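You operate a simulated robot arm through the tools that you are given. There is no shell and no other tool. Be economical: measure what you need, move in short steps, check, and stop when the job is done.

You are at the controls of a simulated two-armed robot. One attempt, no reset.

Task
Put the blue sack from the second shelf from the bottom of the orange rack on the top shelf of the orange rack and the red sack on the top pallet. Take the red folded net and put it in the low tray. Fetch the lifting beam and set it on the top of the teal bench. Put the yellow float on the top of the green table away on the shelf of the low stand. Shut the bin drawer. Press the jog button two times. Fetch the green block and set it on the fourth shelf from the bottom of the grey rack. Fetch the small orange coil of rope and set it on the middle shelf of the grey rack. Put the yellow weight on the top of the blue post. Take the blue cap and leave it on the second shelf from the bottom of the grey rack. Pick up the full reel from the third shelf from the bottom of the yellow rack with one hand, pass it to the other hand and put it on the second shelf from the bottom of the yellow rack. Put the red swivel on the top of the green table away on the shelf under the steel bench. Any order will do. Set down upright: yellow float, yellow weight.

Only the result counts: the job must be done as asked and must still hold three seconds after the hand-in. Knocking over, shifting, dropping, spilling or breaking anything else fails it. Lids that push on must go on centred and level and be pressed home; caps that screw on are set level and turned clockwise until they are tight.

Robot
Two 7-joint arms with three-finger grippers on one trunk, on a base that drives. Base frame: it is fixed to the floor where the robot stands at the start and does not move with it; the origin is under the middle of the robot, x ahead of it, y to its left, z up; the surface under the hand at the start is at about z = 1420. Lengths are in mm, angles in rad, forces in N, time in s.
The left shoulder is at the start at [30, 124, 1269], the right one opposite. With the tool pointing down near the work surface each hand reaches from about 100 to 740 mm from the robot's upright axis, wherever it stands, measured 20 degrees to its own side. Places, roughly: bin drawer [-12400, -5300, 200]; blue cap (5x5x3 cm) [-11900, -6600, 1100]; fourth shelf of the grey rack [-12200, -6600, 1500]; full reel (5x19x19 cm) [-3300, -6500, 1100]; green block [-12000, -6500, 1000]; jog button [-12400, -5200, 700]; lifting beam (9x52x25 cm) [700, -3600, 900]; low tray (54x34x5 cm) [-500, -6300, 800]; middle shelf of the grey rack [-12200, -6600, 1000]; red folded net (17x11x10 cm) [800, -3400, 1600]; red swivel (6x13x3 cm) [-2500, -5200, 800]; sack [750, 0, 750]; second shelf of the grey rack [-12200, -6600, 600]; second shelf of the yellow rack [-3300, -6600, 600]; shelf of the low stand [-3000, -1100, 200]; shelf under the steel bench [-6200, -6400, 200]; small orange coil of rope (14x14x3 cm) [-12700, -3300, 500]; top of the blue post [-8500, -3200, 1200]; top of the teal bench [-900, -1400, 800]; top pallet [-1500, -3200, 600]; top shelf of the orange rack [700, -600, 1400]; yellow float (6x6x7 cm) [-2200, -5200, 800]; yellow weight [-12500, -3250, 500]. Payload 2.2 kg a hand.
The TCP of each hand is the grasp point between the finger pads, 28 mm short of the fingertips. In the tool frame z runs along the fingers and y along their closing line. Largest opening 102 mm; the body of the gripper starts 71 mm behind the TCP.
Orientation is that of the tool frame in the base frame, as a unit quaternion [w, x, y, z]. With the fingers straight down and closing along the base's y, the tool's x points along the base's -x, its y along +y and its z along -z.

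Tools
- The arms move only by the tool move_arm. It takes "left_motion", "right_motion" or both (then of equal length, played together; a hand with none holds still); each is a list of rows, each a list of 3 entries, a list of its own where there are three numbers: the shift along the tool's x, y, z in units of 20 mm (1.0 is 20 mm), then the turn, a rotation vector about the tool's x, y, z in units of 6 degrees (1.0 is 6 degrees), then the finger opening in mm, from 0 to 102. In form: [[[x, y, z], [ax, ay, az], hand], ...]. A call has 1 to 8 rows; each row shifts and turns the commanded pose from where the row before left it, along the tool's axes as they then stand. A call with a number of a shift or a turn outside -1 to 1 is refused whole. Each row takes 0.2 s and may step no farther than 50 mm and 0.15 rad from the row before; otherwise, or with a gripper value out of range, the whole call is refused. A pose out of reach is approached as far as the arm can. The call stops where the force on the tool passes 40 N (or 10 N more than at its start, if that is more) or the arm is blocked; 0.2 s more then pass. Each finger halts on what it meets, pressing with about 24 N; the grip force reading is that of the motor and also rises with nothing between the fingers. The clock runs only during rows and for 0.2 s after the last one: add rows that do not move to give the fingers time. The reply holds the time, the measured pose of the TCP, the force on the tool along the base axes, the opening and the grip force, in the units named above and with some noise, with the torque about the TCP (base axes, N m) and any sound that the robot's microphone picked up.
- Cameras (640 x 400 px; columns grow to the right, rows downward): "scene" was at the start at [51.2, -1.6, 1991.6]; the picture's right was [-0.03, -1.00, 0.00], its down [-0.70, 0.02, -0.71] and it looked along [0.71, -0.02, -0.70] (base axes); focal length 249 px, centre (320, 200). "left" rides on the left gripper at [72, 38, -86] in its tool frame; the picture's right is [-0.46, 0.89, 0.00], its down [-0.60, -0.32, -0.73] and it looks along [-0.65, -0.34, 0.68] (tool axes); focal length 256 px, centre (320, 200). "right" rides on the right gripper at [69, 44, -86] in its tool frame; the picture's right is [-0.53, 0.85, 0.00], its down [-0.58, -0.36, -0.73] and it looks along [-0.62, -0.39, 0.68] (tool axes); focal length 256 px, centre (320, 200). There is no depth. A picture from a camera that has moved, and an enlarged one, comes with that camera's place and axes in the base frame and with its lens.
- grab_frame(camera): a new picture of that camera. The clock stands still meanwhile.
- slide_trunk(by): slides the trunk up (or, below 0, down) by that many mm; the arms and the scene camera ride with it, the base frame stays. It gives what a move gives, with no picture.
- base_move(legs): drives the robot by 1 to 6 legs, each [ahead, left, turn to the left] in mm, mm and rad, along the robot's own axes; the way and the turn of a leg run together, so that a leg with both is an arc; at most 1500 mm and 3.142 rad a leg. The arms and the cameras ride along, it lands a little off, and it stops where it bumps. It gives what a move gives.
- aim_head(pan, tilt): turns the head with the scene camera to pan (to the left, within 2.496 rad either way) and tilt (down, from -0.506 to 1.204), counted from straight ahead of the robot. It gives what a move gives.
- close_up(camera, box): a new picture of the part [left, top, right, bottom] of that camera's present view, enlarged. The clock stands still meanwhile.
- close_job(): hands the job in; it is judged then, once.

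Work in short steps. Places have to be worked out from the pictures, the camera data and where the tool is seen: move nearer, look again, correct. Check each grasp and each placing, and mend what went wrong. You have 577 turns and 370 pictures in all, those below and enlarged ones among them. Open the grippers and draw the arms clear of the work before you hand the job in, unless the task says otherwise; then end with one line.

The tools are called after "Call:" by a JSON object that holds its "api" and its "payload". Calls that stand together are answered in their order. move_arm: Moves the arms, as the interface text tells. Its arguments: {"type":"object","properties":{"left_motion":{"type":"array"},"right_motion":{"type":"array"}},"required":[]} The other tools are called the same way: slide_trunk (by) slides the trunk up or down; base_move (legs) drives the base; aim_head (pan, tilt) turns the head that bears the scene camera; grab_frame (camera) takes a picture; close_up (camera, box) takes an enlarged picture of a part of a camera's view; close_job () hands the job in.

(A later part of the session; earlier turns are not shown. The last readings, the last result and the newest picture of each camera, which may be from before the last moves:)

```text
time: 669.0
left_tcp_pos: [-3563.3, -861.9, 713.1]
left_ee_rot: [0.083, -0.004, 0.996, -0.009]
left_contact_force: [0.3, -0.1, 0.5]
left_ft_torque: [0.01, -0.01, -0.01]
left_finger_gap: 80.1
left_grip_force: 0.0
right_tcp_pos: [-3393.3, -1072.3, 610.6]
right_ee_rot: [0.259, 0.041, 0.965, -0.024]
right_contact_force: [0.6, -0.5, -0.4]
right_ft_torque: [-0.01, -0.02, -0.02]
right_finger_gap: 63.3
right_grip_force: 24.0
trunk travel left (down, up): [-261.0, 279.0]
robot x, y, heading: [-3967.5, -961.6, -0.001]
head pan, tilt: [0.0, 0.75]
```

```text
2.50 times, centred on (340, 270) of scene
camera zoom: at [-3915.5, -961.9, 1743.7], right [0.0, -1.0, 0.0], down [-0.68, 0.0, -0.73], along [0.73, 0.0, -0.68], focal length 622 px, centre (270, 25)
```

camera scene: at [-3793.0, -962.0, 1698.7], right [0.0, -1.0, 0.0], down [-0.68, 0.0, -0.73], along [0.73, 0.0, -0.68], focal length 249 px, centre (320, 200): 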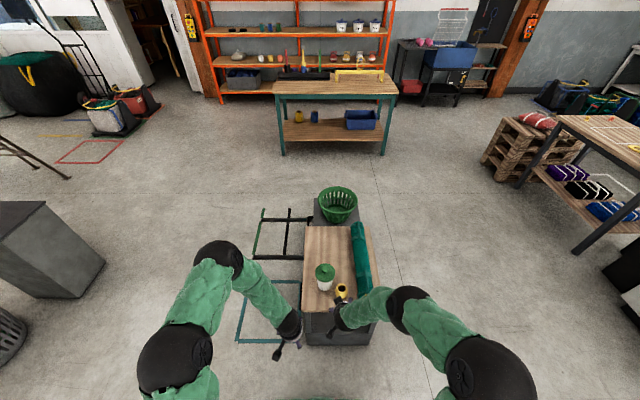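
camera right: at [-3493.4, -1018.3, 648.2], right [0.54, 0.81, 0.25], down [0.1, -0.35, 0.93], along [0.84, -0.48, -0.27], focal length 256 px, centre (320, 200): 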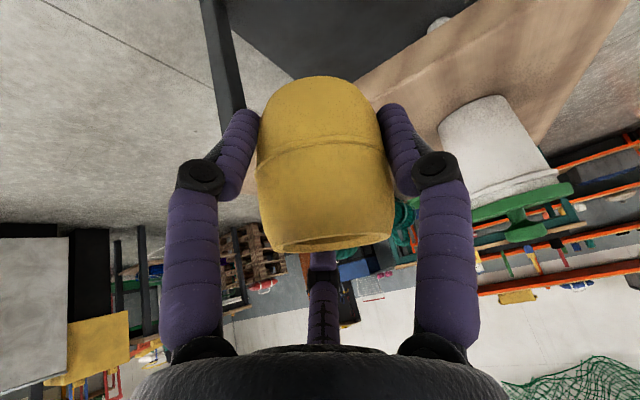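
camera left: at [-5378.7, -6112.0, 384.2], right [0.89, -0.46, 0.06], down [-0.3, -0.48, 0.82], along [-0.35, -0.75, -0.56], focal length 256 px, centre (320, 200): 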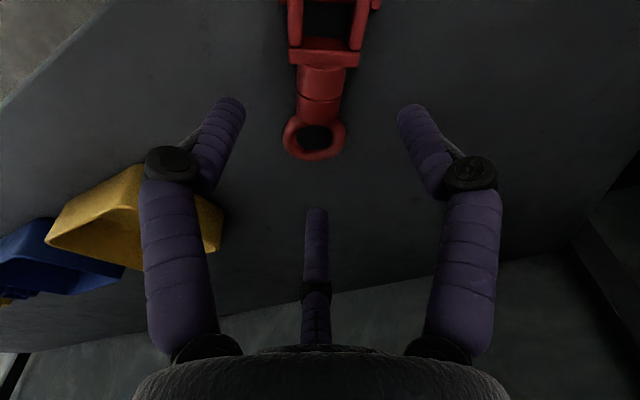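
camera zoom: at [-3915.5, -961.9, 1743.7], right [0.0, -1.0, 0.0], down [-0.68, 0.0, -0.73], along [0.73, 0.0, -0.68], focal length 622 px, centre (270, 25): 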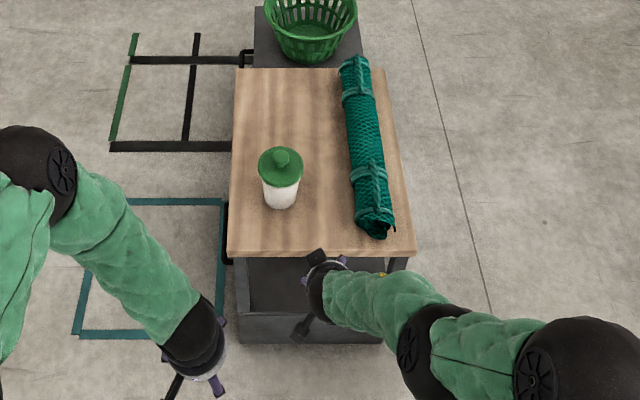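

Float held; cup and roll unmoved. Lower the trunk, then lower the arm to z≈300 in front of the stand.

Call:
{"api": "slide_trunk", "payload": {"by": -250}}

Call:
{"api": "move_arm", "payload": {"right_motion": [[[0.5, 0, 0.866], [0, 0, 0], 30], [[0.5, 0, 0.866], [0, 0, 0], 30], [[0.5, 0, 0.866], [0, 0, 0], 30]]}}

Call:
{"api": "grab_frame", "payload": {"camera": "right"}}

```text
time: 671.6
left_tcp_pos: [-3562.4, -862.0, 462.7]
left_ee_rot: [0.082, -0.005, 0.997, -0.009]
left_contact_force: [0.7, -0.3, -0.3]
left_ft_torque: [-0.04, -0.05, -0.02]
left_finger_gap: 80.0
left_grip_force: 0.1
right_tcp_pos: [-3394.3, -1073.0, 359.6]
right_ee_rot: [0.259, 0.041, 0.965, -0.024]
right_contact_force: [1.5, -0.2, -0.5]
right_ft_torque: [0.01, 0.01, -0.03]
right_finger_gap: 63.7
right_grip_force: 23.9
trunk travel left (down, up): [-11.0, 529.0]
robot x, y, heading: [-3967.2, -962.7, 0.001]
head pan, tilt: [0.0, 0.75]
```

```text
time: 672.4
left_tcp_pos: [-3563.2, -861.2, 463.6]
left_ee_rot: [0.082, -0.004, 0.997, -0.008]
left_contact_force: [-0.3, -0.6, -0.8]
left_ft_torque: [0.01, -0.02, 0.01]
left_finger_gap: 80.1
left_grip_force: 0.0
right_tcp_pos: [-3391.6, -1073.2, 300.7]
right_ee_rot: [0.26, 0.041, 0.964, -0.024]
right_contact_force: [-0.3, -0.8, -0.3]
right_ft_torque: [0.0, 0.04, 0.02]
right_finger_gap: 63.4
right_grip_force: 23.6
trunk travel left (down, up): [-11.0, 529.0]
robot x, y, heading: [-3968.2, -962.2, -0.004]
head pan, tilt: [0.0, 0.75]
```

```text
151 pictures are left
camera right: at [-3492.0, -1019.5, 338.2], right [0.54, 0.81, 0.25], down [0.1, -0.35, 0.93], along [0.84, -0.48, -0.27], focal length 256 px, centre (320, 200)
```

right: 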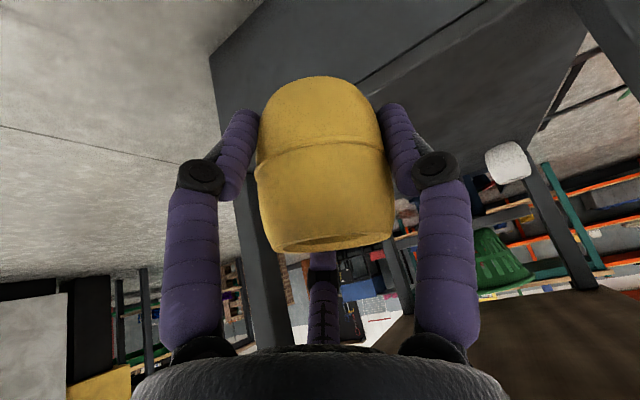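

Shelf is open and free. Drive 148 mm forward.

Call:
{"api": "base_move", "payload": {"legs": [[146, 0, 0]]}}

Call:
{"api": "grab_frame", "payload": {"camera": "right"}}

```text
time: 673.8
left_tcp_pos: [-3418.6, -861.6, 463.5]
left_ee_rot: [0.082, -0.006, 0.997, -0.007]
left_contact_force: [0.2, -0.4, -1.0]
left_ft_torque: [0.0, 0.01, 0.02]
left_finger_gap: 80.2
left_grip_force: 0.0
right_tcp_pos: [-3246.9, -1073.2, 299.7]
right_ee_rot: [0.259, 0.04, 0.965, -0.024]
right_contact_force: [0.0, -0.6, -0.3]
right_ft_torque: [0.0, 0.01, -0.01]
right_finger_gap: 63.4
right_grip_force: 24.2
trunk travel left (down, up): [-11.0, 529.0]
robot x, y, heading: [-3820.1, -961.9, -0.001]
head pan, tilt: [0.0, 0.75]
```

```text
150 pictures are left
camera right: at [-3346.9, -1019.1, 338.0], right [0.54, 0.81, 0.25], down [0.1, -0.35, 0.93], along [0.84, -0.47, -0.27], focal length 256 px, centre (320, 200)
```

right: 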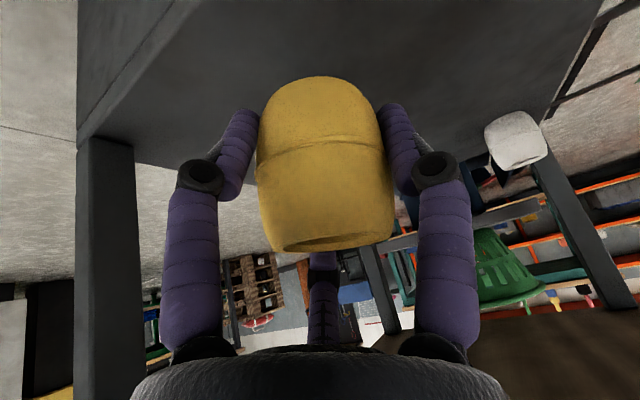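

Over the shelf. Lower in small steps to contact.

Call:
{"api": "move_arm", "payload": {"right_motion": [[[0.4, 0, 0.8], [0, 0, 0], 30], [[0.4, 0, 0.8], [0, 0, 0], 30], [[0.1, 0, 0.2], [0, 0, 0], 30], [[0.1, 0, 0.2], [0, 0, 0], 30], [[0.1, 0, 0.2], [0, 0, 0], 30], [[0.1, 0, 0.2], [0, 0, 0], 30]]}}

```text
time: 675.2
left_tcp_pos: [-3417.5, -861.6, 461.6]
left_ee_rot: [0.083, -0.004, 0.997, -0.008]
left_contact_force: [0.6, 0.4, 0.3]
left_ft_torque: [0.02, 0.01, 0.01]
left_finger_gap: 79.9
left_grip_force: 0.0
right_tcp_pos: [-3242.9, -1075.6, 245.8]
right_ee_rot: [0.259, 0.04, 0.965, -0.024]
right_contact_force: [0.6, -0.3, 0.8]
right_ft_torque: [-0.03, 0.03, 0.03]
right_finger_gap: 63.3
right_grip_force: 23.7
trunk travel left (down, up): [-11.0, 529.0]
robot x, y, heading: [-3820.0, -964.1, -0.004]
head pan, tilt: [0.0, 0.75]
```

Call:
{"api": "move_arm", "payload": {"right_motion": [[[0.1, 0, 0.17], [0, 0, 0], 30], [[0.1, 0, 0.17], [0, 0, 0], 30], [[0.1, 0, 0.17], [0, 0, 0], 30], [[0.1, 0, 0.17], [0, 0, 0], 30], [[0.1, 0, 0.17], [0, 0, 0], 30]]}}

Call:
{"api": "grab_frame", "payload": {"camera": "right"}}

```text
time: 675.9
left_tcp_pos: [-3417.7, -861.7, 462.7]
left_ee_rot: [0.083, -0.004, 0.996, -0.008]
left_contact_force: [0.2, -0.5, -0.5]
left_ft_torque: [0.03, 0.0, -0.03]
left_finger_gap: 79.9
left_grip_force: 0.0
right_tcp_pos: [-3239.3, -1076.0, 241.4]
right_ee_rot: [0.264, 0.039, 0.964, -0.025]
right_contact_force: [-2.5, 1.7, 16.7]
right_ft_torque: [-0.2, 0.48, -0.11]
right_finger_gap: 63.3
right_grip_force: 24.1
trunk travel left (down, up): [-11.0, 529.0]
robot x, y, heading: [-3819.7, -963.3, 0.001]
head pan, tilt: [0.0, 0.75]
stopped in row 3 (right hand): the force on the tool passed its limit at 52 N (the readings are from after the stop); the commanded pose is now the measured one
```

```text
149 pictures are left
camera right: at [-3339.2, -1021.6, 278.7], right [0.53, 0.81, 0.25], down [0.09, -0.35, 0.93], along [0.84, -0.47, -0.26], focal length 256 px, centre (320, 200)
```

right: 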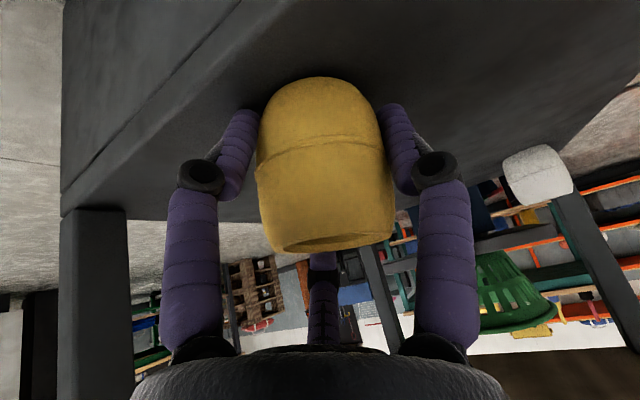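

Touching. Ease up, open, and withdraw along the fingers.

Call:
{"api": "move_arm", "payload": {"right_motion": [[[-0.05, 0, -0.1], [0, 0, 0], 30], [[0, 0, 0], [0, 0, 0], 68], [[0, 0, 0], [0, 0, 0], 80], [[0, 0, 0], [0, 0, 0], 84], [[0.3, 0, -0.9], [0, 0, 0], 84], [[0.3, 0, -0.9], [0, 0, 0], 84], [[0.3, 0, -0.9], [0, 0, 0], 84], [[0.3, 0, -0.9], [0, 0, 0], 84]]}}

Call:
{"api": "grab_frame", "payload": {"camera": "right"}}

```text
time: 677.7
left_tcp_pos: [-3417.7, -861.3, 463.1]
left_ee_rot: [0.083, -0.005, 0.996, -0.008]
left_contact_force: [0.4, 0.4, -0.2]
left_ft_torque: [0.02, 0.0, 0.02]
left_finger_gap: 80.1
left_grip_force: 0.1
right_tcp_pos: [-3297.9, -1069.6, 290.9]
right_ee_rot: [0.261, 0.04, 0.964, -0.025]
right_contact_force: [-0.2, 0.1, 0.3]
right_ft_torque: [-0.01, -0.01, 0.01]
right_finger_gap: 84.3
right_grip_force: 0.0
trunk travel left (down, up): [-11.0, 529.0]
robot x, y, heading: [-3819.2, -960.7, 0.0]
head pan, tilt: [0.0, 0.75]
```

```text
148 pictures are left
camera right: at [-3398.7, -1015.3, 328.8], right [0.54, 0.81, 0.25], down [0.1, -0.35, 0.93], along [0.84, -0.47, -0.27], focal length 256 px, centre (320, 200)
```

right: 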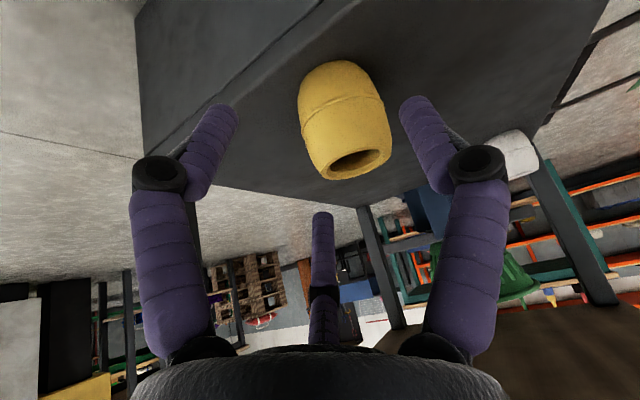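

Float is upright on the stand's shelf. Now head west: back out, raise, go around south of the net cage.

Call:
{"api": "base_move", "payload": {"legs": [[-700, 0, 0]]}}

Call:
{"api": "slide_trunk", "payload": {"by": 400}}

Call:
{"api": "base_move", "payload": {"legs": [[0, 0, -1.571], [1390, 0, 0], [1390, 0, 0], [1390, 0, 0], [0, 0, -1.571], [1400, 0, 0]]}}

Call:
{"api": "aim_head", "payload": {"pan": 0, "tilt": 0.3}}

Call:
{"api": "grab_frame", "payload": {"camera": "scene"}}

```text
time: 681.5
left_tcp_pos: [-4118.9, -860.8, 463.1]
left_ee_rot: [0.083, -0.005, 0.996, -0.008]
left_contact_force: [-1.0, 0.0, 0.4]
left_ft_torque: [0.04, -0.01, 0.01]
left_finger_gap: 80.0
left_grip_force: 0.1
right_tcp_pos: [-3997.5, -1067.9, 290.1]
right_ee_rot: [0.262, 0.039, 0.964, -0.024]
right_contact_force: [-0.1, 0.3, 0.3]
right_ft_torque: [0.03, -0.02, 0.04]
right_finger_gap: 84.1
right_grip_force: 0.0
trunk travel left (down, up): [-11.0, 529.0]
robot x, y, heading: [-4521.8, -961.4, 0.001]
head pan, tilt: [0.0, 0.75]
```

```text
time: 685.4
left_tcp_pos: [-4118.4, -859.8, 862.7]
left_ee_rot: [0.083, -0.005, 0.996, -0.008]
left_contact_force: [0.1, 1.4, -0.1]
left_ft_torque: [-0.03, -0.03, 0.03]
left_finger_gap: 80.1
left_grip_force: 0.2
right_tcp_pos: [-3998.3, -1069.2, 690.7]
right_ee_rot: [0.262, 0.039, 0.964, -0.024]
right_contact_force: [-0.2, -0.9, 0.7]
right_ft_torque: [0.02, 0.03, 0.0]
right_finger_gap: 84.1
right_grip_force: 0.2
trunk travel left (down, up): [-411.0, 129.0]
robot x, y, heading: [-4519.7, -964.3, 0.001]
head pan, tilt: [0.0, 0.75]
```

```text
time: 719.6
left_tcp_pos: [-6360.5, -5221.7, 862.0]
left_ee_rot: [-0.009, 0.997, 0.002, -0.082]
left_contact_force: [-1.0, -0.2, -0.5]
left_ft_torque: [-0.01, -0.01, -0.03]
left_finger_gap: 79.9
left_grip_force: 0.1
right_tcp_pos: [-6478.6, -5013.5, 691.3]
right_ee_rot: [-0.026, 0.964, -0.043, -0.261]
right_contact_force: [-0.4, 0.7, -0.3]
right_ft_torque: [0.01, -0.01, 0.02]
right_finger_gap: 83.7
right_grip_force: 0.1
trunk travel left (down, up): [-411.0, 129.0]
robot x, y, heading: [-5955.0, -5122.6, 3.137]
head pan, tilt: [0.0, 0.75]
```

```text
time: 720.5
left_tcp_pos: [-6360.6, -5221.6, 861.7]
left_ee_rot: [-0.008, 0.997, 0.002, -0.082]
left_contact_force: [0.2, 0.3, -0.3]
left_ft_torque: [0.01, 0.0, 0.01]
left_finger_gap: 79.9
left_grip_force: 0.0
right_tcp_pos: [-6479.2, -5012.1, 690.5]
right_ee_rot: [-0.025, 0.964, -0.042, -0.261]
right_contact_force: [-0.5, -0.3, -0.4]
right_ft_torque: [0.01, 0.04, 0.0]
right_finger_gap: 84.0
right_grip_force: 0.0
trunk travel left (down, up): [-411.0, 129.0]
robot x, y, heading: [-5959.7, -5123.9, 3.139]
head pan, tilt: [0.0, 0.3]
```

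```text
147 pictures are left
camera scene: at [-6021.5, -5121.4, 1933.9], right [0.01, 1.0, 0.0], down [0.3, 0.0, -0.95], along [-0.95, 0.01, -0.3], focal length 249 px, centre (320, 200)
```

scene: 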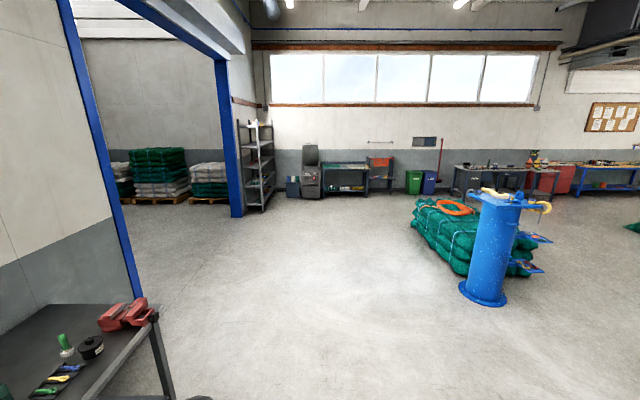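

Clear way west. Drive to x≈-11300.

Call:
{"api": "base_move", "payload": {"legs": [[1400, 0, 0], [1400, 0, 0], [1400, 0, 0], [1200, 0, 0]]}}

Call:
{"api": "grab_frame", "payload": {"camera": "scene"}}

```text
time: 746.3
left_tcp_pos: [-11747.1, -5167.7, 863.0]
left_ee_rot: [-0.008, 0.997, 0.004, -0.082]
left_contact_force: [0.0, 0.6, 1.3]
left_ft_torque: [0.01, -0.01, 0.03]
left_finger_gap: 79.9
left_grip_force: 0.0
right_tcp_pos: [-11865.3, -4959.8, 689.9]
right_ee_rot: [-0.025, 0.964, -0.04, -0.261]
right_contact_force: [-0.6, 0.1, 0.0]
right_ft_torque: [-0.03, -0.01, 0.02]
right_finger_gap: 83.7
right_grip_force: 0.1
trunk travel left (down, up): [-411.0, 129.0]
robot x, y, heading: [-11342.6, -5066.1, 3.135]
head pan, tilt: [0.0, 0.3]
```

```text
146 pictures are left
camera scene: at [-11408.2, -5066.7, 1934.0], right [0.0, 1.0, 0.0], down [0.3, 0.0, -0.96], along [-0.96, 0.0, -0.3], focal length 249 px, centre (320, 200)
```

scene: 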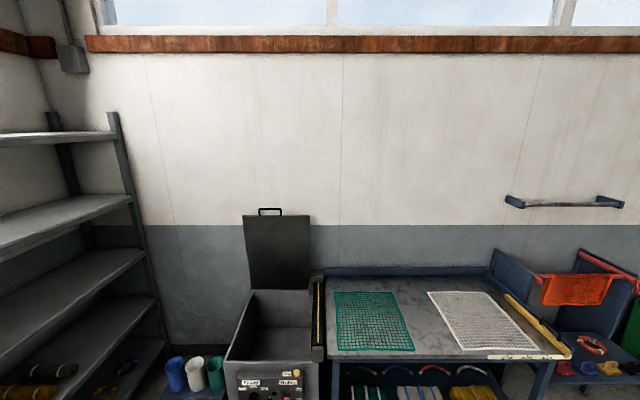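

Look lower at the machine.

Call:
{"api": "aim_head", "payload": {"pan": 0.15, "tilt": 0.85}}

Call:
{"api": "grab_frame", "payload": {"camera": "scene"}}

```text
time: 747.2
left_tcp_pos: [-11748.2, -5169.3, 862.8]
left_ee_rot: [-0.009, 0.997, 0.004, -0.083]
left_contact_force: [-0.4, 0.2, 0.0]
left_ft_torque: [-0.01, 0.01, -0.01]
left_finger_gap: 79.9
left_grip_force: 0.0
right_tcp_pos: [-11865.0, -4959.3, 691.0]
right_ee_rot: [-0.025, 0.964, -0.041, -0.26]
right_contact_force: [-1.1, -0.1, -1.1]
right_ft_torque: [0.0, -0.01, 0.03]
right_finger_gap: 84.0
right_grip_force: 0.0
trunk travel left (down, up): [-411.0, 129.0]
robot x, y, heading: [-11342.2, -5070.1, 3.139]
head pan, tilt: [0.15, 0.85]
```

```text
145 pictures are left
camera scene: at [-11391.8, -5078.4, 1885.7], right [-0.15, 0.99, 0.0], down [0.74, 0.11, -0.66], along [-0.65, -0.1, -0.75], focal length 249 px, centre (320, 200)
```

scene: 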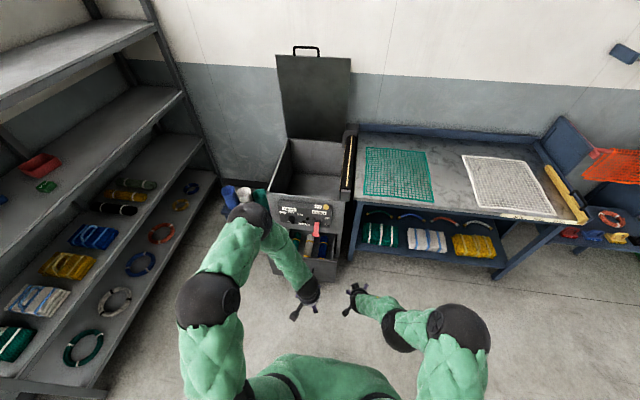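

Call:
{"api": "close_up", "payload": {"camera": "scene", "box": [250, 180, 370, 290]}}

```text
3.64 times, centred on (310, 235) of scene
camera zoom: at [-11391.8, -5078.4, 1885.7], right [-0.15, 0.99, 0.0], down [0.74, 0.11, -0.66], along [-0.65, -0.1, -0.75], focal length 905 px, centre (356, 73)
```

zoom: 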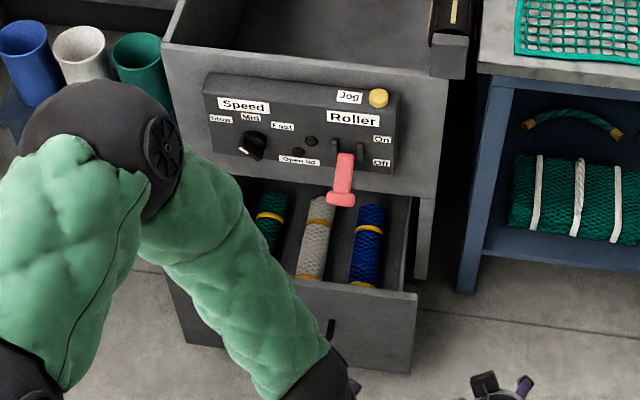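

Jog button (yellow) ≈(-12353,-5189,720); the drawer below is open. Lower the trunk and bring the right hand up level with pitch ~12°, fingers closed.

Call:
{"api": "slide_trunk", "payload": {"by": -400}}

Call:
{"api": "move_arm", "payload": {"right_motion": [[[-0.55, 0, -0.85], [0, -1, 0], 40], [[-0.6, 0, -0.8], [0, -1, 0], 20], [[-0.7, 0, -0.7], [0, -1, 0], 0], [[-0.8, 0, -0.6], [0, -1, 0], 0], [[-0.85, 0, -0.5], [0, -1, 0], 0], [[-0.9, 0, -0.4], [0, -1, 0], 0], [[-0.9, 0, -0.3], [0, -1, 0], 0], [[-1, 0, -0.2], [0, -1, 0], 0]]}}

Call:
{"api": "move_arm", "payload": {"right_motion": [[[-1, 0, -0.2], [0, 0, 0], 0], [[-1, 0, -0.2], [0, 0, 0], 0], [[-1, 0, -0.2], [0, 0, 0], 0], [[-1, 0, -0.2], [0, 0, 0], 0], [[-1, 0, -0.2], [0, 0, 0], 0], [[-1, 0, -0.2], [0, 0, 0], 0], [[-1, 0, -0.2], [0, 0, 0], 0], [[-1, 0, -0.2], [0, 0, 0], 0]]}}

Call:
{"api": "base_move", "payload": {"legs": [[0, 228, 0]]}}

Call:
{"api": "aim_head", "payload": {"pan": 0, "tilt": 0.6}}

Call:
{"api": "grab_frame", "payload": {"camera": "scene"}}

```text
time: 751.1
left_tcp_pos: [-11746.5, -5167.0, 462.4]
left_ee_rot: [-0.008, 0.997, 0.004, -0.083]
left_contact_force: [-0.5, 0.4, 0.8]
left_ft_torque: [0.01, -0.02, -0.03]
left_finger_gap: 80.2
left_grip_force: 0.0
right_tcp_pos: [-11865.9, -4958.2, 291.1]
right_ee_rot: [-0.025, 0.964, -0.041, -0.261]
right_contact_force: [1.0, -0.1, -0.3]
right_ft_torque: [-0.01, 0.01, -0.03]
right_finger_gap: 84.1
right_grip_force: 0.1
trunk travel left (down, up): [-11.0, 529.0]
robot x, y, heading: [-11344.9, -5066.2, 3.141]
head pan, tilt: [0.15, 0.85]
```

```text
time: 752.9
left_tcp_pos: [-11746.8, -5167.2, 463.3]
left_ee_rot: [-0.008, 0.996, 0.003, -0.083]
left_contact_force: [-0.9, -0.7, 0.1]
left_ft_torque: [0.0, -0.01, -0.01]
left_finger_gap: 79.8
left_grip_force: 0.0
right_tcp_pos: [-11893.2, -5043.1, 470.0]
right_ee_rot: [-0.042, 0.775, -0.03, -0.63]
right_contact_force: [0.2, 0.5, -0.7]
right_ft_torque: [-0.03, 0.05, -0.01]
right_finger_gap: 2.3
right_grip_force: 24.5
right hand out of reach, approached as far as the arm can: row 4, 5, 6, 7, 8
trunk travel left (down, up): [-11.0, 529.0]
robot x, y, heading: [-11345.2, -5066.1, 3.135]
head pan, tilt: [0.15, 0.85]
```

```text
time: 754.7
left_tcp_pos: [-11746.2, -5167.6, 463.7]
left_ee_rot: [-0.008, 0.997, 0.004, -0.083]
left_contact_force: [-0.5, 0.3, -0.1]
left_ft_torque: [0.0, 0.0, 0.01]
left_finger_gap: 80.2
left_grip_force: 0.2
right_tcp_pos: [-11896.3, -5048.2, 632.6]
right_ee_rot: [-0.04, 0.775, -0.028, -0.631]
right_contact_force: [0.0, 0.1, 0.3]
right_ft_torque: [-0.02, 0.02, -0.03]
right_finger_gap: 2.2
right_grip_force: 24.0
trunk travel left (down, up): [-11.0, 529.0]
robot x, y, heading: [-11341.4, -5067.3, 3.137]
head pan, tilt: [0.15, 0.85]
```

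```text
time: 756.4
left_tcp_pos: [-11747.1, -5394.6, 463.2]
left_ee_rot: [-0.009, 0.997, 0.004, -0.083]
left_contact_force: [-0.5, -0.2, -0.5]
left_ft_torque: [0.01, 0.0, 0.0]
left_finger_gap: 79.9
left_grip_force: 0.0
right_tcp_pos: [-11897.4, -5275.2, 633.0]
right_ee_rot: [-0.04, 0.774, -0.027, -0.631]
right_contact_force: [-1.4, 1.0, 0.0]
right_ft_torque: [0.02, 0.01, -0.02]
right_finger_gap: 2.2
right_grip_force: 23.7
trunk travel left (down, up): [-11.0, 529.0]
robot x, y, heading: [-11343.1, -5295.4, 3.136]
head pan, tilt: [0.15, 0.85]
```

```text
time: 757.1
left_tcp_pos: [-11746.8, -5395.0, 463.0]
left_ee_rot: [-0.008, 0.997, 0.004, -0.083]
left_contact_force: [-0.1, -0.4, -0.1]
left_ft_torque: [0.03, -0.02, -0.01]
left_finger_gap: 80.0
left_grip_force: 0.0
right_tcp_pos: [-11896.8, -5275.2, 634.0]
right_ee_rot: [-0.038, 0.775, -0.026, -0.631]
right_contact_force: [0.7, 0.1, -0.2]
right_ft_torque: [0.01, 0.02, -0.02]
right_finger_gap: 2.4
right_grip_force: 23.9
trunk travel left (down, up): [-11.0, 529.0]
robot x, y, heading: [-11342.1, -5296.5, 3.144]
head pan, tilt: [0.0, 0.6]
```

```text
143 pictures are left
camera scene: at [-11403.3, -5293.5, 1506.5], right [0.0, 1.0, 0.0], down [0.57, 0.0, -0.82], along [-0.82, 0.0, -0.57], focal length 249 px, centre (320, 200)
```

scene: 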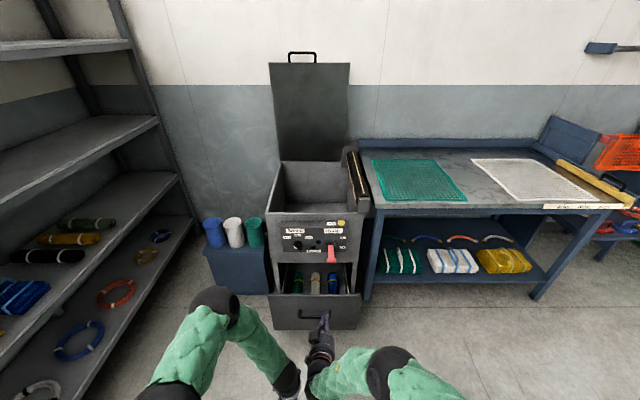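

Call:
{"api": "close_up", "payload": {"camera": "scene", "box": [255, 200, 375, 335]}}

```text
2.96 times, centred on (315, 268) of scene
camera zoom: at [-11403.3, -5293.5, 1506.5], right [0.0, 1.0, 0.0], down [0.57, 0.0, -0.82], along [-0.82, 0.0, -0.57], focal length 738 px, centre (335, 0)
```

zoom: 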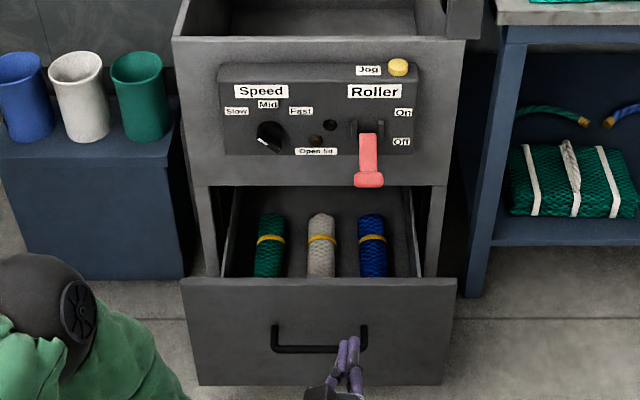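

Call:
{"api": "close_up", "payload": {"camera": "scene", "box": [285, 212, 355, 262]}}

Call:
{"api": "grab_frame", "payload": {"camera": "right"}}

```text
8.00 times, centred on (320, 237) of scene
camera zoom: at [-11403.3, -5293.5, 1506.5], right [0.0, 1.0, 0.0], down [0.57, 0.0, -0.82], along [-0.82, 0.0, -0.57], focal length 1992 px, centre (320, -96)
```

zoom: 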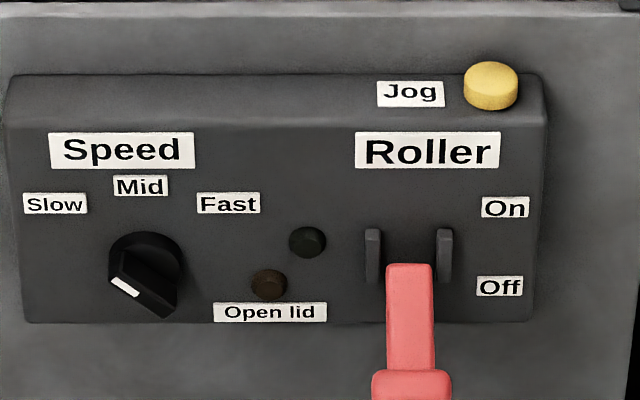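

```text
140 pictures are left
camera right: at [-11803.7, -5324.9, 581.2], right [-0.19, -0.85, 0.5], down [0.63, 0.29, 0.72], along [-0.75, 0.45, 0.48], focal length 256 px, centre (320, 200)
```

right: 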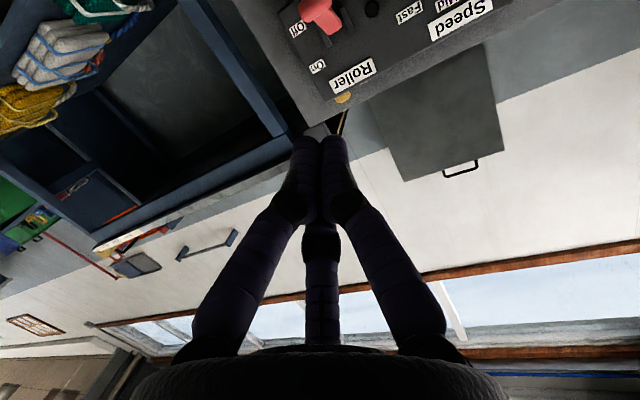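

The jog button faces up on top of the panel box: (-12348,-5189), top z≈725. Press it from above: raise the trunk, pitch the right hand down ~65°, and approach.

Call:
{"api": "slide_trunk", "payload": {"by": 300}}

Call:
{"api": "move_arm", "payload": {"right_motion": [[[0, 0, 0], [0, 1, 0], 0], [[0, 0, 0], [0, 1, 0], 0], [[0, 0, 0], [0, 1, 0], 0], [[0, 0, 0], [0, 1, 0], 0], [[0, 0, 0], [0, 1, 0], 0], [[0, 0, 0], [0, 1, 0], 0], [[0, 0, 0], [0, 1, 0], 0], [[0, 0, 0], [0, 1, 0], 0]]}}

Call:
{"api": "move_arm", "payload": {"right_motion": [[[0, 0, 0], [0, 1, 0], 0], [[0, 0, 0], [0, 1, 0], 0], [[0, 0, 0], [0, 0.7, 0], 0]]}}

Call:
{"api": "base_move", "payload": {"legs": [[0, -86, 0], [300, 0, 0]]}}

Call:
{"api": "grab_frame", "payload": {"camera": "right"}}

Call:
{"api": "grab_frame", "payload": {"camera": "scene"}}

```text
time: 760.1
left_tcp_pos: [-11747.3, -5394.3, 763.3]
left_ee_rot: [-0.009, 0.997, 0.003, -0.082]
left_contact_force: [0.3, 0.0, -0.8]
left_ft_torque: [-0.04, -0.03, 0.0]
left_finger_gap: 79.9
left_grip_force: 0.0
right_tcp_pos: [-11894.7, -5273.7, 934.0]
right_ee_rot: [-0.04, 0.774, -0.027, -0.631]
right_contact_force: [-0.5, -0.2, -0.1]
right_ft_torque: [-0.01, -0.01, -0.02]
right_finger_gap: 2.3
right_grip_force: 24.1
trunk travel left (down, up): [-311.0, 229.0]
robot x, y, heading: [-11342.3, -5291.3, 3.135]
head pan, tilt: [0.0, 0.6]
```

```text
time: 762.0
left_tcp_pos: [-11746.0, -5394.9, 762.0]
left_ee_rot: [-0.009, 0.997, 0.003, -0.082]
left_contact_force: [0.8, 0.3, -0.7]
left_ft_torque: [-0.02, 0.0, 0.04]
left_finger_gap: 80.1
left_grip_force: 0.1
right_tcp_pos: [-11897.1, -5273.9, 932.9]
right_ee_rot: [-0.025, 0.964, -0.041, -0.261]
right_contact_force: [-0.1, 0.3, 0.2]
right_ft_torque: [0.01, 0.0, 0.02]
right_finger_gap: 2.4
right_grip_force: 24.4
trunk travel left (down, up): [-311.0, 229.0]
robot x, y, heading: [-11340.9, -5295.2, 3.142]
head pan, tilt: [0.0, 0.6]
```

```text
time: 762.8
left_tcp_pos: [-11745.9, -5395.4, 762.7]
left_ee_rot: [-0.008, 0.997, 0.003, -0.082]
left_contact_force: [-0.4, 0.2, -0.2]
left_ft_torque: [0.0, 0.0, -0.01]
left_finger_gap: 79.9
left_grip_force: 0.1
right_tcp_pos: [-11896.2, -5275.2, 933.1]
right_ee_rot: [-0.019, 0.991, -0.043, -0.122]
right_contact_force: [-0.4, 0.2, 0.1]
right_ft_torque: [-0.06, -0.03, 0.04]
right_finger_gap: 2.1
right_grip_force: 24.3
trunk travel left (down, up): [-311.0, 229.0]
robot x, y, heading: [-11344.6, -5296.7, 3.139]
head pan, tilt: [0.0, 0.6]
```

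```text
time: 765.5
left_tcp_pos: [-12044.8, -5309.1, 761.4]
left_ee_rot: [-0.009, 0.997, 0.005, -0.082]
left_contact_force: [-0.7, -0.1, 0.2]
left_ft_torque: [0.04, -0.03, 0.01]
left_finger_gap: 79.9
left_grip_force: 0.0
right_tcp_pos: [-12194.4, -5187.4, 933.7]
right_ee_rot: [-0.018, 0.991, -0.043, -0.122]
right_contact_force: [-0.7, 0.1, 0.1]
right_ft_torque: [-0.03, -0.05, 0.0]
right_finger_gap: 2.4
right_grip_force: 24.2
trunk travel left (down, up): [-311.0, 229.0]
robot x, y, heading: [-11643.7, -5212.8, 3.139]
head pan, tilt: [0.0, 0.6]
```

```text
139 pictures are left
camera right: at [-12112.7, -5241.5, 997.7], right [-0.59, -0.8, 0.11], down [-0.35, 0.37, 0.86], along [-0.73, 0.47, -0.5], focal length 256 px, centre (320, 200)
```

right: 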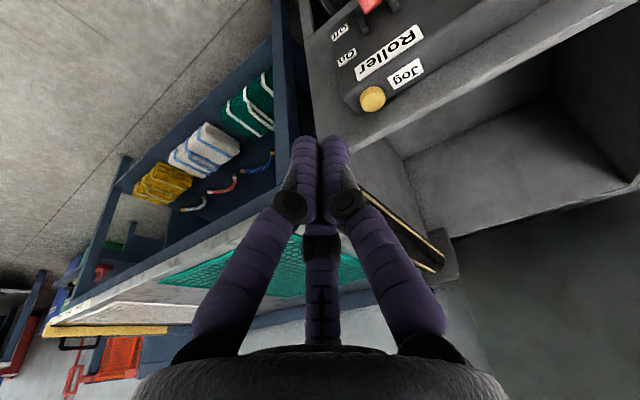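

```text
138 pictures are left
camera scene: at [-11702.6, -5207.3, 1806.5], right [0.0, 1.0, 0.0], down [0.57, 0.0, -0.82], along [-0.82, 0.0, -0.57], focal length 249 px, centre (320, 200)
```

scene: 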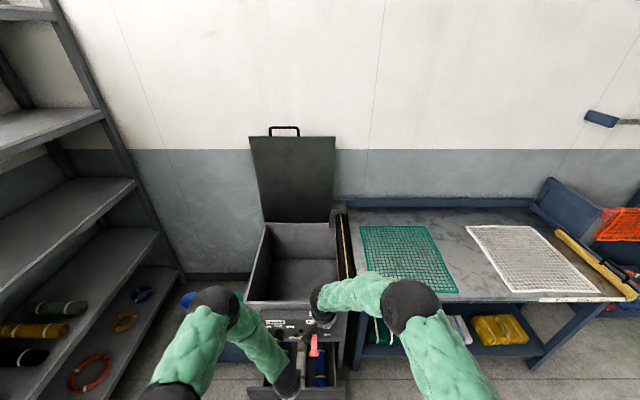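

Button confirmed at (-12350,-5189,724). Move the fingertips to 20 mm above it.

Call:
{"api": "move_arm", "payload": {"right_motion": [[[-0.65, 0.125, 1], [0, 0, 0], 0], [[-0.65, 0.125, 1], [0, 0, 0], 0], [[-0.65, 0.125, 1], [0, 0, 0], 0], [[-0.65, 0.125, 1], [0, 0, 0], 0], [[-0.65, 0.125, 1], [0, 0, 0], 0], [[-0.65, 0.125, 1], [0, 0, 0], 0], [[-0.65, 0.125, 1], [0, 0, 0], 0], [[-0.65, 0.125, 1], [0, 0, 0], 0]]}}

Call:
{"api": "move_arm", "payload": {"right_motion": [[[0, 0, 0.8], [0, 0, 0], 0], [[0, 0, 0.8], [0, 0, 0], 0]]}}

Call:
{"api": "grab_frame", "payload": {"camera": "right"}}

```text
time: 767.3
left_tcp_pos: [-12043.7, -5308.9, 763.1]
left_ee_rot: [-0.009, 0.997, 0.005, -0.082]
left_contact_force: [-1.4, 0.3, -0.6]
left_ft_torque: [0.02, 0.0, 0.03]
left_finger_gap: 79.5
left_grip_force: 0.0
right_tcp_pos: [-12335.8, -5192.6, 801.8]
right_ee_rot: [-0.019, 0.991, -0.043, -0.123]
right_contact_force: [-0.9, -0.6, -0.3]
right_ft_torque: [-0.01, -0.03, 0.03]
right_finger_gap: 2.0
right_grip_force: 24.4
trunk travel left (down, up): [-311.0, 229.0]
robot x, y, heading: [-11639.7, -5208.4, 3.138]
head pan, tilt: [0.0, 0.6]
```

```text
time: 767.9
left_tcp_pos: [-12044.9, -5309.0, 763.5]
left_ee_rot: [-0.008, 0.997, 0.004, -0.082]
left_contact_force: [-1.0, -0.1, -0.4]
left_ft_torque: [0.04, 0.0, 0.02]
left_finger_gap: 80.0
left_grip_force: 0.1
right_tcp_pos: [-12342.5, -5191.8, 772.4]
right_ee_rot: [-0.019, 0.991, -0.042, -0.123]
right_contact_force: [0.2, -0.1, 0.0]
right_ft_torque: [-0.01, 0.0, -0.01]
right_finger_gap: 2.3
right_grip_force: 24.4
trunk travel left (down, up): [-311.0, 229.0]
robot x, y, heading: [-11642.7, -5208.9, 3.139]
head pan, tilt: [0.0, 0.6]
```

```text
137 pictures are left
camera right: at [-12259.8, -5244.1, 836.6], right [-0.59, -0.8, 0.11], down [-0.35, 0.37, 0.86], along [-0.73, 0.47, -0.5], focal length 256 px, centre (320, 200)
```

right: 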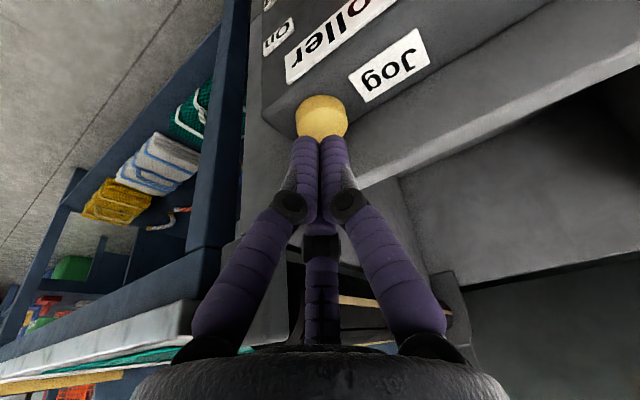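

Fingertips are right above the button. Press down gently: 18 mm then finer steps.

Call:
{"api": "move_arm", "payload": {"right_motion": [[[0.12, 0, 0.48], [0, 0, 0], 0], [[0.1, 0, 0.4], [0, 0, 0], 0], [[0.05, 0, 0.2], [0, 0, 0], 0], [[0.05, 0, 0.2], [0, 0, 0], 0]]}}

```text
time: 768.9
left_tcp_pos: [-12045.5, -5309.7, 762.7]
left_ee_rot: [-0.008, 0.997, 0.004, -0.081]
left_contact_force: [0.7, -0.5, -0.7]
left_ft_torque: [0.0, -0.01, 0.02]
left_finger_gap: 80.3
left_grip_force: 0.0
right_tcp_pos: [-12342.6, -5191.5, 745.6]
right_ee_rot: [-0.019, 0.991, -0.043, -0.123]
right_contact_force: [-0.3, -0.2, 0.1]
right_ft_torque: [0.02, 0.01, -0.01]
right_finger_gap: 2.5
right_grip_force: 24.2
trunk travel left (down, up): [-311.0, 229.0]
robot x, y, heading: [-11643.0, -5207.4, 3.136]
head pan, tilt: [0.0, 0.6]
```

Call:
{"api": "move_arm", "payload": {"right_motion": [[[0.05, 0, 0.15], [0, 0, 0], 0], [[0.05, 0, 0.15], [0, 0, 0], 0], [[0.05, 0, 0.15], [0, 0, 0], 0], [[0.05, 0, 0.15], [0, 0, 0], 0]]}}

Call:
{"api": "grab_frame", "payload": {"camera": "right"}}

```text
time: 769.9
left_tcp_pos: [-12044.2, -5309.9, 764.1]
left_ee_rot: [-0.008, 0.996, 0.005, -0.084]
left_contact_force: [1.0, -0.6, 0.0]
left_ft_torque: [0.0, 0.03, 0.01]
left_finger_gap: 79.7
left_grip_force: 0.1
right_tcp_pos: [-12341.0, -5189.9, 734.6]
right_ee_rot: [-0.02, 0.991, -0.044, -0.123]
right_contact_force: [1.1, -0.8, 2.9]
right_ft_torque: [0.02, 0.01, 0.04]
right_finger_gap: 6.1
right_grip_force: 31.4
trunk travel left (down, up): [-311.0, 229.0]
robot x, y, heading: [-11643.5, -5208.8, 3.142]
head pan, tilt: [0.0, 0.6]
heard: click
```

```text
136 pictures are left
camera right: at [-12259.5, -5242.9, 798.4], right [-0.59, -0.8, 0.11], down [-0.35, 0.37, 0.86], along [-0.73, 0.47, -0.5], focal length 256 px, centre (320, 200)
```

right: 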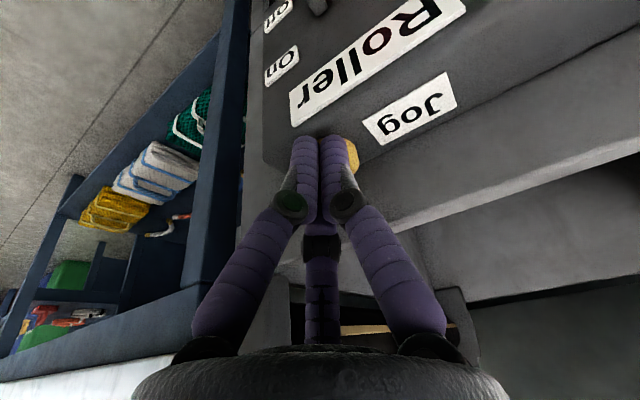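

Click: first press. Raise 20 mm to release, then press again the same way.

Call:
{"api": "move_arm", "payload": {"right_motion": [[[-0.12, 0, -0.5], [0, 0, 0], 0], [[-0.12, 0, -0.5], [0, 0, 0], 0], [[-0.05, 0, -0.2], [0, 0, 0], 0], [[0, 0, 0], [0, 0, 0], 0]]}}

Call:
{"api": "move_arm", "payload": {"right_motion": [[[0.07, 0, 0.3], [0, 0, 0], 0], [[0.05, 0, 0.2], [0, 0, 0], 0], [[0.05, 0, 0.15], [0, 0, 0], 0], [[0.05, 0, 0.15], [0, 0, 0], 0], [[0.05, 0, 0.15], [0, 0, 0], 0]]}}

```text
time: 770.9
left_tcp_pos: [-12044.3, -5308.5, 763.6]
left_ee_rot: [-0.008, 0.997, 0.004, -0.082]
left_contact_force: [-0.1, -0.5, -0.9]
left_ft_torque: [0.0, 0.0, 0.03]
left_finger_gap: 80.1
left_grip_force: 0.1
right_tcp_pos: [-12341.6, -5191.3, 757.5]
right_ee_rot: [-0.019, 0.991, -0.043, -0.122]
right_contact_force: [-0.3, -0.2, 0.5]
right_ft_torque: [0.03, -0.01, 0.02]
right_finger_gap: 1.8
right_grip_force: 31.2
trunk travel left (down, up): [-311.0, 229.0]
robot x, y, heading: [-11642.7, -5206.6, 3.145]
head pan, tilt: [0.0, 0.6]
```

```text
time: 772.1
left_tcp_pos: [-12043.8, -5308.9, 761.3]
left_ee_rot: [-0.008, 0.997, 0.004, -0.082]
left_contact_force: [0.6, -0.4, 0.2]
left_ft_torque: [-0.03, 0.01, 0.0]
left_finger_gap: 80.2
left_grip_force: 0.1
right_tcp_pos: [-12341.7, -5191.1, 737.3]
right_ee_rot: [-0.02, 0.991, -0.043, -0.124]
right_contact_force: [0.2, -0.2, 0.9]
right_ft_torque: [0.0, 0.02, 0.01]
right_finger_gap: 2.1
right_grip_force: 30.9
trunk travel left (down, up): [-311.0, 229.0]
robot x, y, heading: [-11640.0, -5208.0, 3.142]
head pan, tilt: [0.0, 0.6]
```

Call:
{"api": "move_arm", "payload": {"right_motion": [[[0.04, 0, 0.15], [0, 0, 0], 0]]}}

```text
time: 772.5
left_tcp_pos: [-12043.9, -5309.3, 762.9]
left_ee_rot: [-0.008, 0.997, 0.004, -0.081]
left_contact_force: [0.5, 0.3, -0.2]
left_ft_torque: [0.01, -0.03, 0.0]
left_finger_gap: 80.0
left_grip_force: 0.1
right_tcp_pos: [-12339.9, -5189.9, 734.3]
right_ee_rot: [-0.019, 0.991, -0.042, -0.123]
right_contact_force: [-0.8, -0.1, 2.2]
right_ft_torque: [-0.02, 0.03, 0.0]
right_finger_gap: 5.8
right_grip_force: 31.7
trunk travel left (down, up): [-311.0, 229.0]
robot x, y, heading: [-11638.8, -5208.3, 3.14]
head pan, tilt: [0.0, 0.6]
```

Call:
{"api": "move_arm", "payload": {"right_motion": [[[0.03, 0, 0.1], [0, 0, 0], 0]]}}

```text
time: 772.9
left_tcp_pos: [-12045.3, -5308.9, 762.5]
left_ee_rot: [-0.008, 0.997, 0.005, -0.083]
left_contact_force: [-0.3, -0.4, 0.3]
left_ft_torque: [0.0, 0.0, 0.06]
left_finger_gap: 80.2
left_grip_force: 0.0
right_tcp_pos: [-12341.4, -5189.8, 733.9]
right_ee_rot: [-0.018, 0.991, -0.043, -0.125]
right_contact_force: [-0.3, -1.4, 2.2]
right_ft_torque: [-0.02, 0.04, -0.04]
right_finger_gap: 6.2
right_grip_force: 31.8
trunk travel left (down, up): [-311.0, 229.0]
robot x, y, heading: [-11643.1, -5212.2, 3.144]
head pan, tilt: [0.0, 0.6]
heard: click
```

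Second click. Raise the hand, back off, and go for the drawer (front face x≈-12180, centre y≈-5323).

Call:
{"api": "move_arm", "payload": {"right_motion": [[[-0.24, 0, -0.97], [0, 0, 0], 0], [[-0.24, 0, -0.97], [0, 0, 0], 0], [[-0.24, 0, -0.97], [0, 0, 0], 0], [[-0.24, 0, -0.97], [0, 0, 0], 0]]}}

Call:
{"api": "base_move", "payload": {"legs": [[-400, 0, 0], [0, 133, 0]]}}

Call:
{"api": "slide_trunk", "payload": {"by": -300}}

Call:
{"api": "move_arm", "payload": {"right_motion": [[[0.24, 0, 0.97], [0, 0, 0], 0], [[0.24, 0, 0.97], [0, 0, 0], 0], [[0.24, 0, 0.97], [0, 0, 0], 0], [[0.24, 0, 0.97], [0, 0, 0], 0], [[0.24, 0, 0.97], [0, 0, 0], 0], [[0.24, 0, 0.97], [0, 0, 0], 0], [[0.24, 0, 0.97], [0, 0, 0], 0], [[0.24, 0, 0.97], [0, 0, 0], 0]]}}

Call:
{"api": "grab_frame", "payload": {"camera": "scene"}}

```text
time: 773.9
left_tcp_pos: [-12044.5, -5309.4, 762.6]
left_ee_rot: [-0.008, 0.997, 0.004, -0.083]
left_contact_force: [0.0, -0.1, 0.0]
left_ft_torque: [0.02, 0.03, 0.0]
left_finger_gap: 79.9
left_grip_force: 0.1
right_tcp_pos: [-12338.5, -5193.9, 814.6]
right_ee_rot: [-0.02, 0.991, -0.043, -0.122]
right_contact_force: [0.4, 0.3, -0.4]
right_ft_torque: [-0.01, 0.02, 0.0]
right_finger_gap: 2.2
right_grip_force: 31.2
trunk travel left (down, up): [-311.0, 229.0]
robot x, y, heading: [-11641.5, -5208.5, 3.139]
head pan, tilt: [0.0, 0.6]
```

```text
time: 777.3
left_tcp_pos: [-11642.6, -5443.3, 761.9]
left_ee_rot: [-0.008, 0.997, 0.006, -0.082]
left_contact_force: [0.5, -1.1, 0.0]
left_ft_torque: [0.03, 0.02, 0.0]
left_finger_gap: 80.0
left_grip_force: 0.0
right_tcp_pos: [-11940.4, -5329.4, 814.2]
right_ee_rot: [-0.02, 0.991, -0.041, -0.123]
right_contact_force: [-0.5, -0.6, -0.2]
right_ft_torque: [0.02, -0.02, -0.01]
right_finger_gap: 2.1
right_grip_force: 31.0
trunk travel left (down, up): [-311.0, 229.0]
robot x, y, heading: [-11240.8, -5339.1, -3.141]
head pan, tilt: [0.0, 0.6]
```

```text
time: 780.3
left_tcp_pos: [-11643.0, -5442.5, 462.8]
left_ee_rot: [-0.008, 0.997, 0.006, -0.082]
left_contact_force: [0.3, 0.3, -0.1]
left_ft_torque: [0.0, 0.04, -0.01]
left_finger_gap: 80.2
left_grip_force: 0.0
right_tcp_pos: [-11939.3, -5326.9, 514.2]
right_ee_rot: [-0.019, 0.991, -0.042, -0.123]
right_contact_force: [0.8, 0.3, -0.4]
right_ft_torque: [0.02, -0.03, 0.0]
right_finger_gap: 2.3
right_grip_force: 31.6
trunk travel left (down, up): [-11.0, 529.0]
robot x, y, heading: [-11242.9, -5342.3, -3.145]
head pan, tilt: [0.0, 0.6]
```

```text
time: 782.1
left_tcp_pos: [-11643.7, -5442.2, 462.7]
left_ee_rot: [-0.009, 0.997, 0.006, -0.082]
left_contact_force: [0.0, 0.0, 0.5]
left_ft_torque: [0.0, -0.01, -0.01]
left_finger_gap: 80.0
left_grip_force: 0.1
right_tcp_pos: [-11937.5, -5321.8, 357.0]
right_ee_rot: [-0.019, 0.991, -0.042, -0.124]
right_contact_force: [-1.0, 0.0, 0.5]
right_ft_torque: [-0.02, -0.05, 0.03]
right_finger_gap: 2.0
right_grip_force: 31.1
trunk travel left (down, up): [-11.0, 529.0]
robot x, y, heading: [-11241.9, -5342.3, -3.137]
head pan, tilt: [0.0, 0.6]
```

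```text
135 pictures are left
camera scene: at [-11300.6, -5340.5, 1506.5], right [0.0, 1.0, 0.0], down [0.57, 0.0, -0.82], along [-0.82, 0.0, -0.57], focal length 249 px, centre (320, 200)
```

scene: 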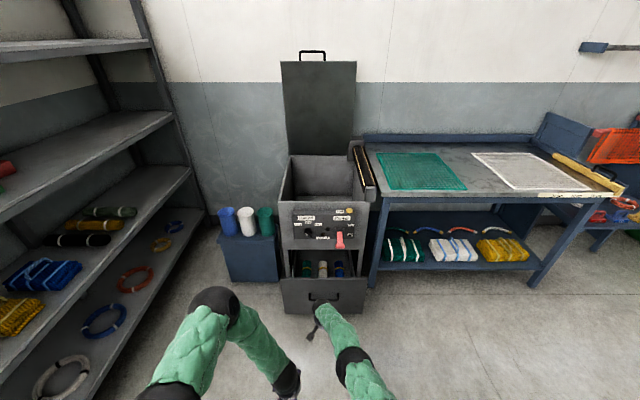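

Lower to z≈255 and drive to just before the drawer front.

Call:
{"api": "move_arm", "payload": {"right_motion": [[[0.24, 0, 0.97], [0, 0, 0], 0], [[0.24, 0, 0.97], [0, 0, 0], 0], [[0.24, 0, 0.97], [0, 0, 0], 0], [[0.24, 0, 0.97], [0, 0, 0], 0], [[0.24, 0, 0.97], [0, 0, 0], 0]]}}

Call:
{"api": "base_move", "payload": {"legs": [[200, 0, 0]]}}

Call:
{"api": "grab_frame", "payload": {"camera": "scene"}}

```text
time: 783.3
left_tcp_pos: [-11643.2, -5443.2, 462.3]
left_ee_rot: [-0.009, 0.997, 0.005, -0.082]
left_contact_force: [0.5, -0.4, -0.6]
left_ft_torque: [-0.01, -0.03, 0.02]
left_finger_gap: 79.9
left_grip_force: 0.1
right_tcp_pos: [-11898.6, -5323.0, 298.2]
right_ee_rot: [-0.019, 0.991, -0.041, -0.122]
right_contact_force: [-0.5, -1.0, 0.9]
right_ft_torque: [-0.02, -0.04, -0.01]
right_finger_gap: 2.0
right_grip_force: 31.3
right hand out of reach, approached as far as the arm can: row 1, 2, 3, 4, 5
trunk travel left (down, up): [-11.0, 529.0]
robot x, y, heading: [-11238.3, -5342.9, -3.145]
head pan, tilt: [0.0, 0.6]
```

```text
time: 784.9
left_tcp_pos: [-11844.5, -5444.1, 462.2]
left_ee_rot: [-0.008, 0.997, 0.006, -0.082]
left_contact_force: [-0.5, -0.9, 0.4]
left_ft_torque: [0.02, 0.02, -0.01]
left_finger_gap: 80.1
left_grip_force: 0.1
right_tcp_pos: [-12099.0, -5322.9, 298.9]
right_ee_rot: [-0.018, 0.991, -0.042, -0.123]
right_contact_force: [-0.1, 0.2, 0.4]
right_ft_torque: [-0.02, 0.02, -0.01]
right_finger_gap: 2.2
right_grip_force: 31.4
trunk travel left (down, up): [-11.0, 529.0]
robot x, y, heading: [-11443.5, -5341.5, -3.141]
head pan, tilt: [0.0, 0.6]
```

```text
134 pictures are left
camera scene: at [-11501.4, -5340.8, 1506.5], right [0.0, 1.0, 0.0], down [0.57, 0.0, -0.82], along [-0.82, 0.0, -0.57], focal length 249 px, centre (320, 200)
```

scene: 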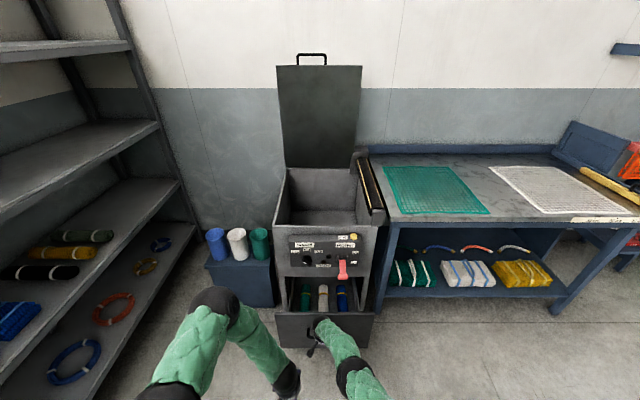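

Drive forward to push the drawer.

Call:
{"api": "base_move", "payload": {"legs": [[150, 0, 0]]}}

Call:
{"api": "close_up", "payload": {"camera": "scene", "box": [230, 210, 420, 390]}}

```text
time: 786.2
left_tcp_pos: [-11993.6, -5444.5, 463.8]
left_ee_rot: [-0.01, 0.997, 0.006, -0.083]
left_contact_force: [0.3, -0.7, 0.6]
left_ft_torque: [0.01, -0.03, 0.0]
left_finger_gap: 80.1
left_grip_force: 0.0
right_tcp_pos: [-12251.2, -5323.7, 299.3]
right_ee_rot: [-0.019, 0.991, -0.042, -0.125]
right_contact_force: [-0.8, -0.5, 16.5]
right_ft_torque: [-0.2, 0.17, -0.07]
right_finger_gap: 2.1
right_grip_force: 31.1
trunk travel left (down, up): [-11.0, 529.0]
robot x, y, heading: [-11591.6, -5341.5, -3.14]
head pan, tilt: [0.0, 0.6]
```

```text
2.22 times, centred on (325, 300) of scene
camera zoom: at [-11650.2, -5341.0, 1506.6], right [0.0, 1.0, 0.0], down [0.56, 0.0, -0.83], along [-0.83, 0.0, -0.56], focal length 553 px, centre (309, -22)
```

zoom: 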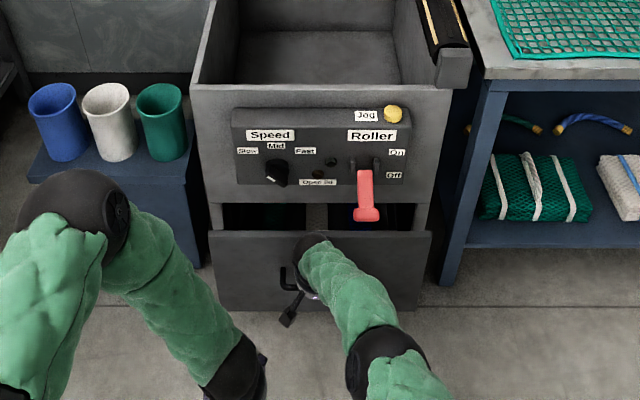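

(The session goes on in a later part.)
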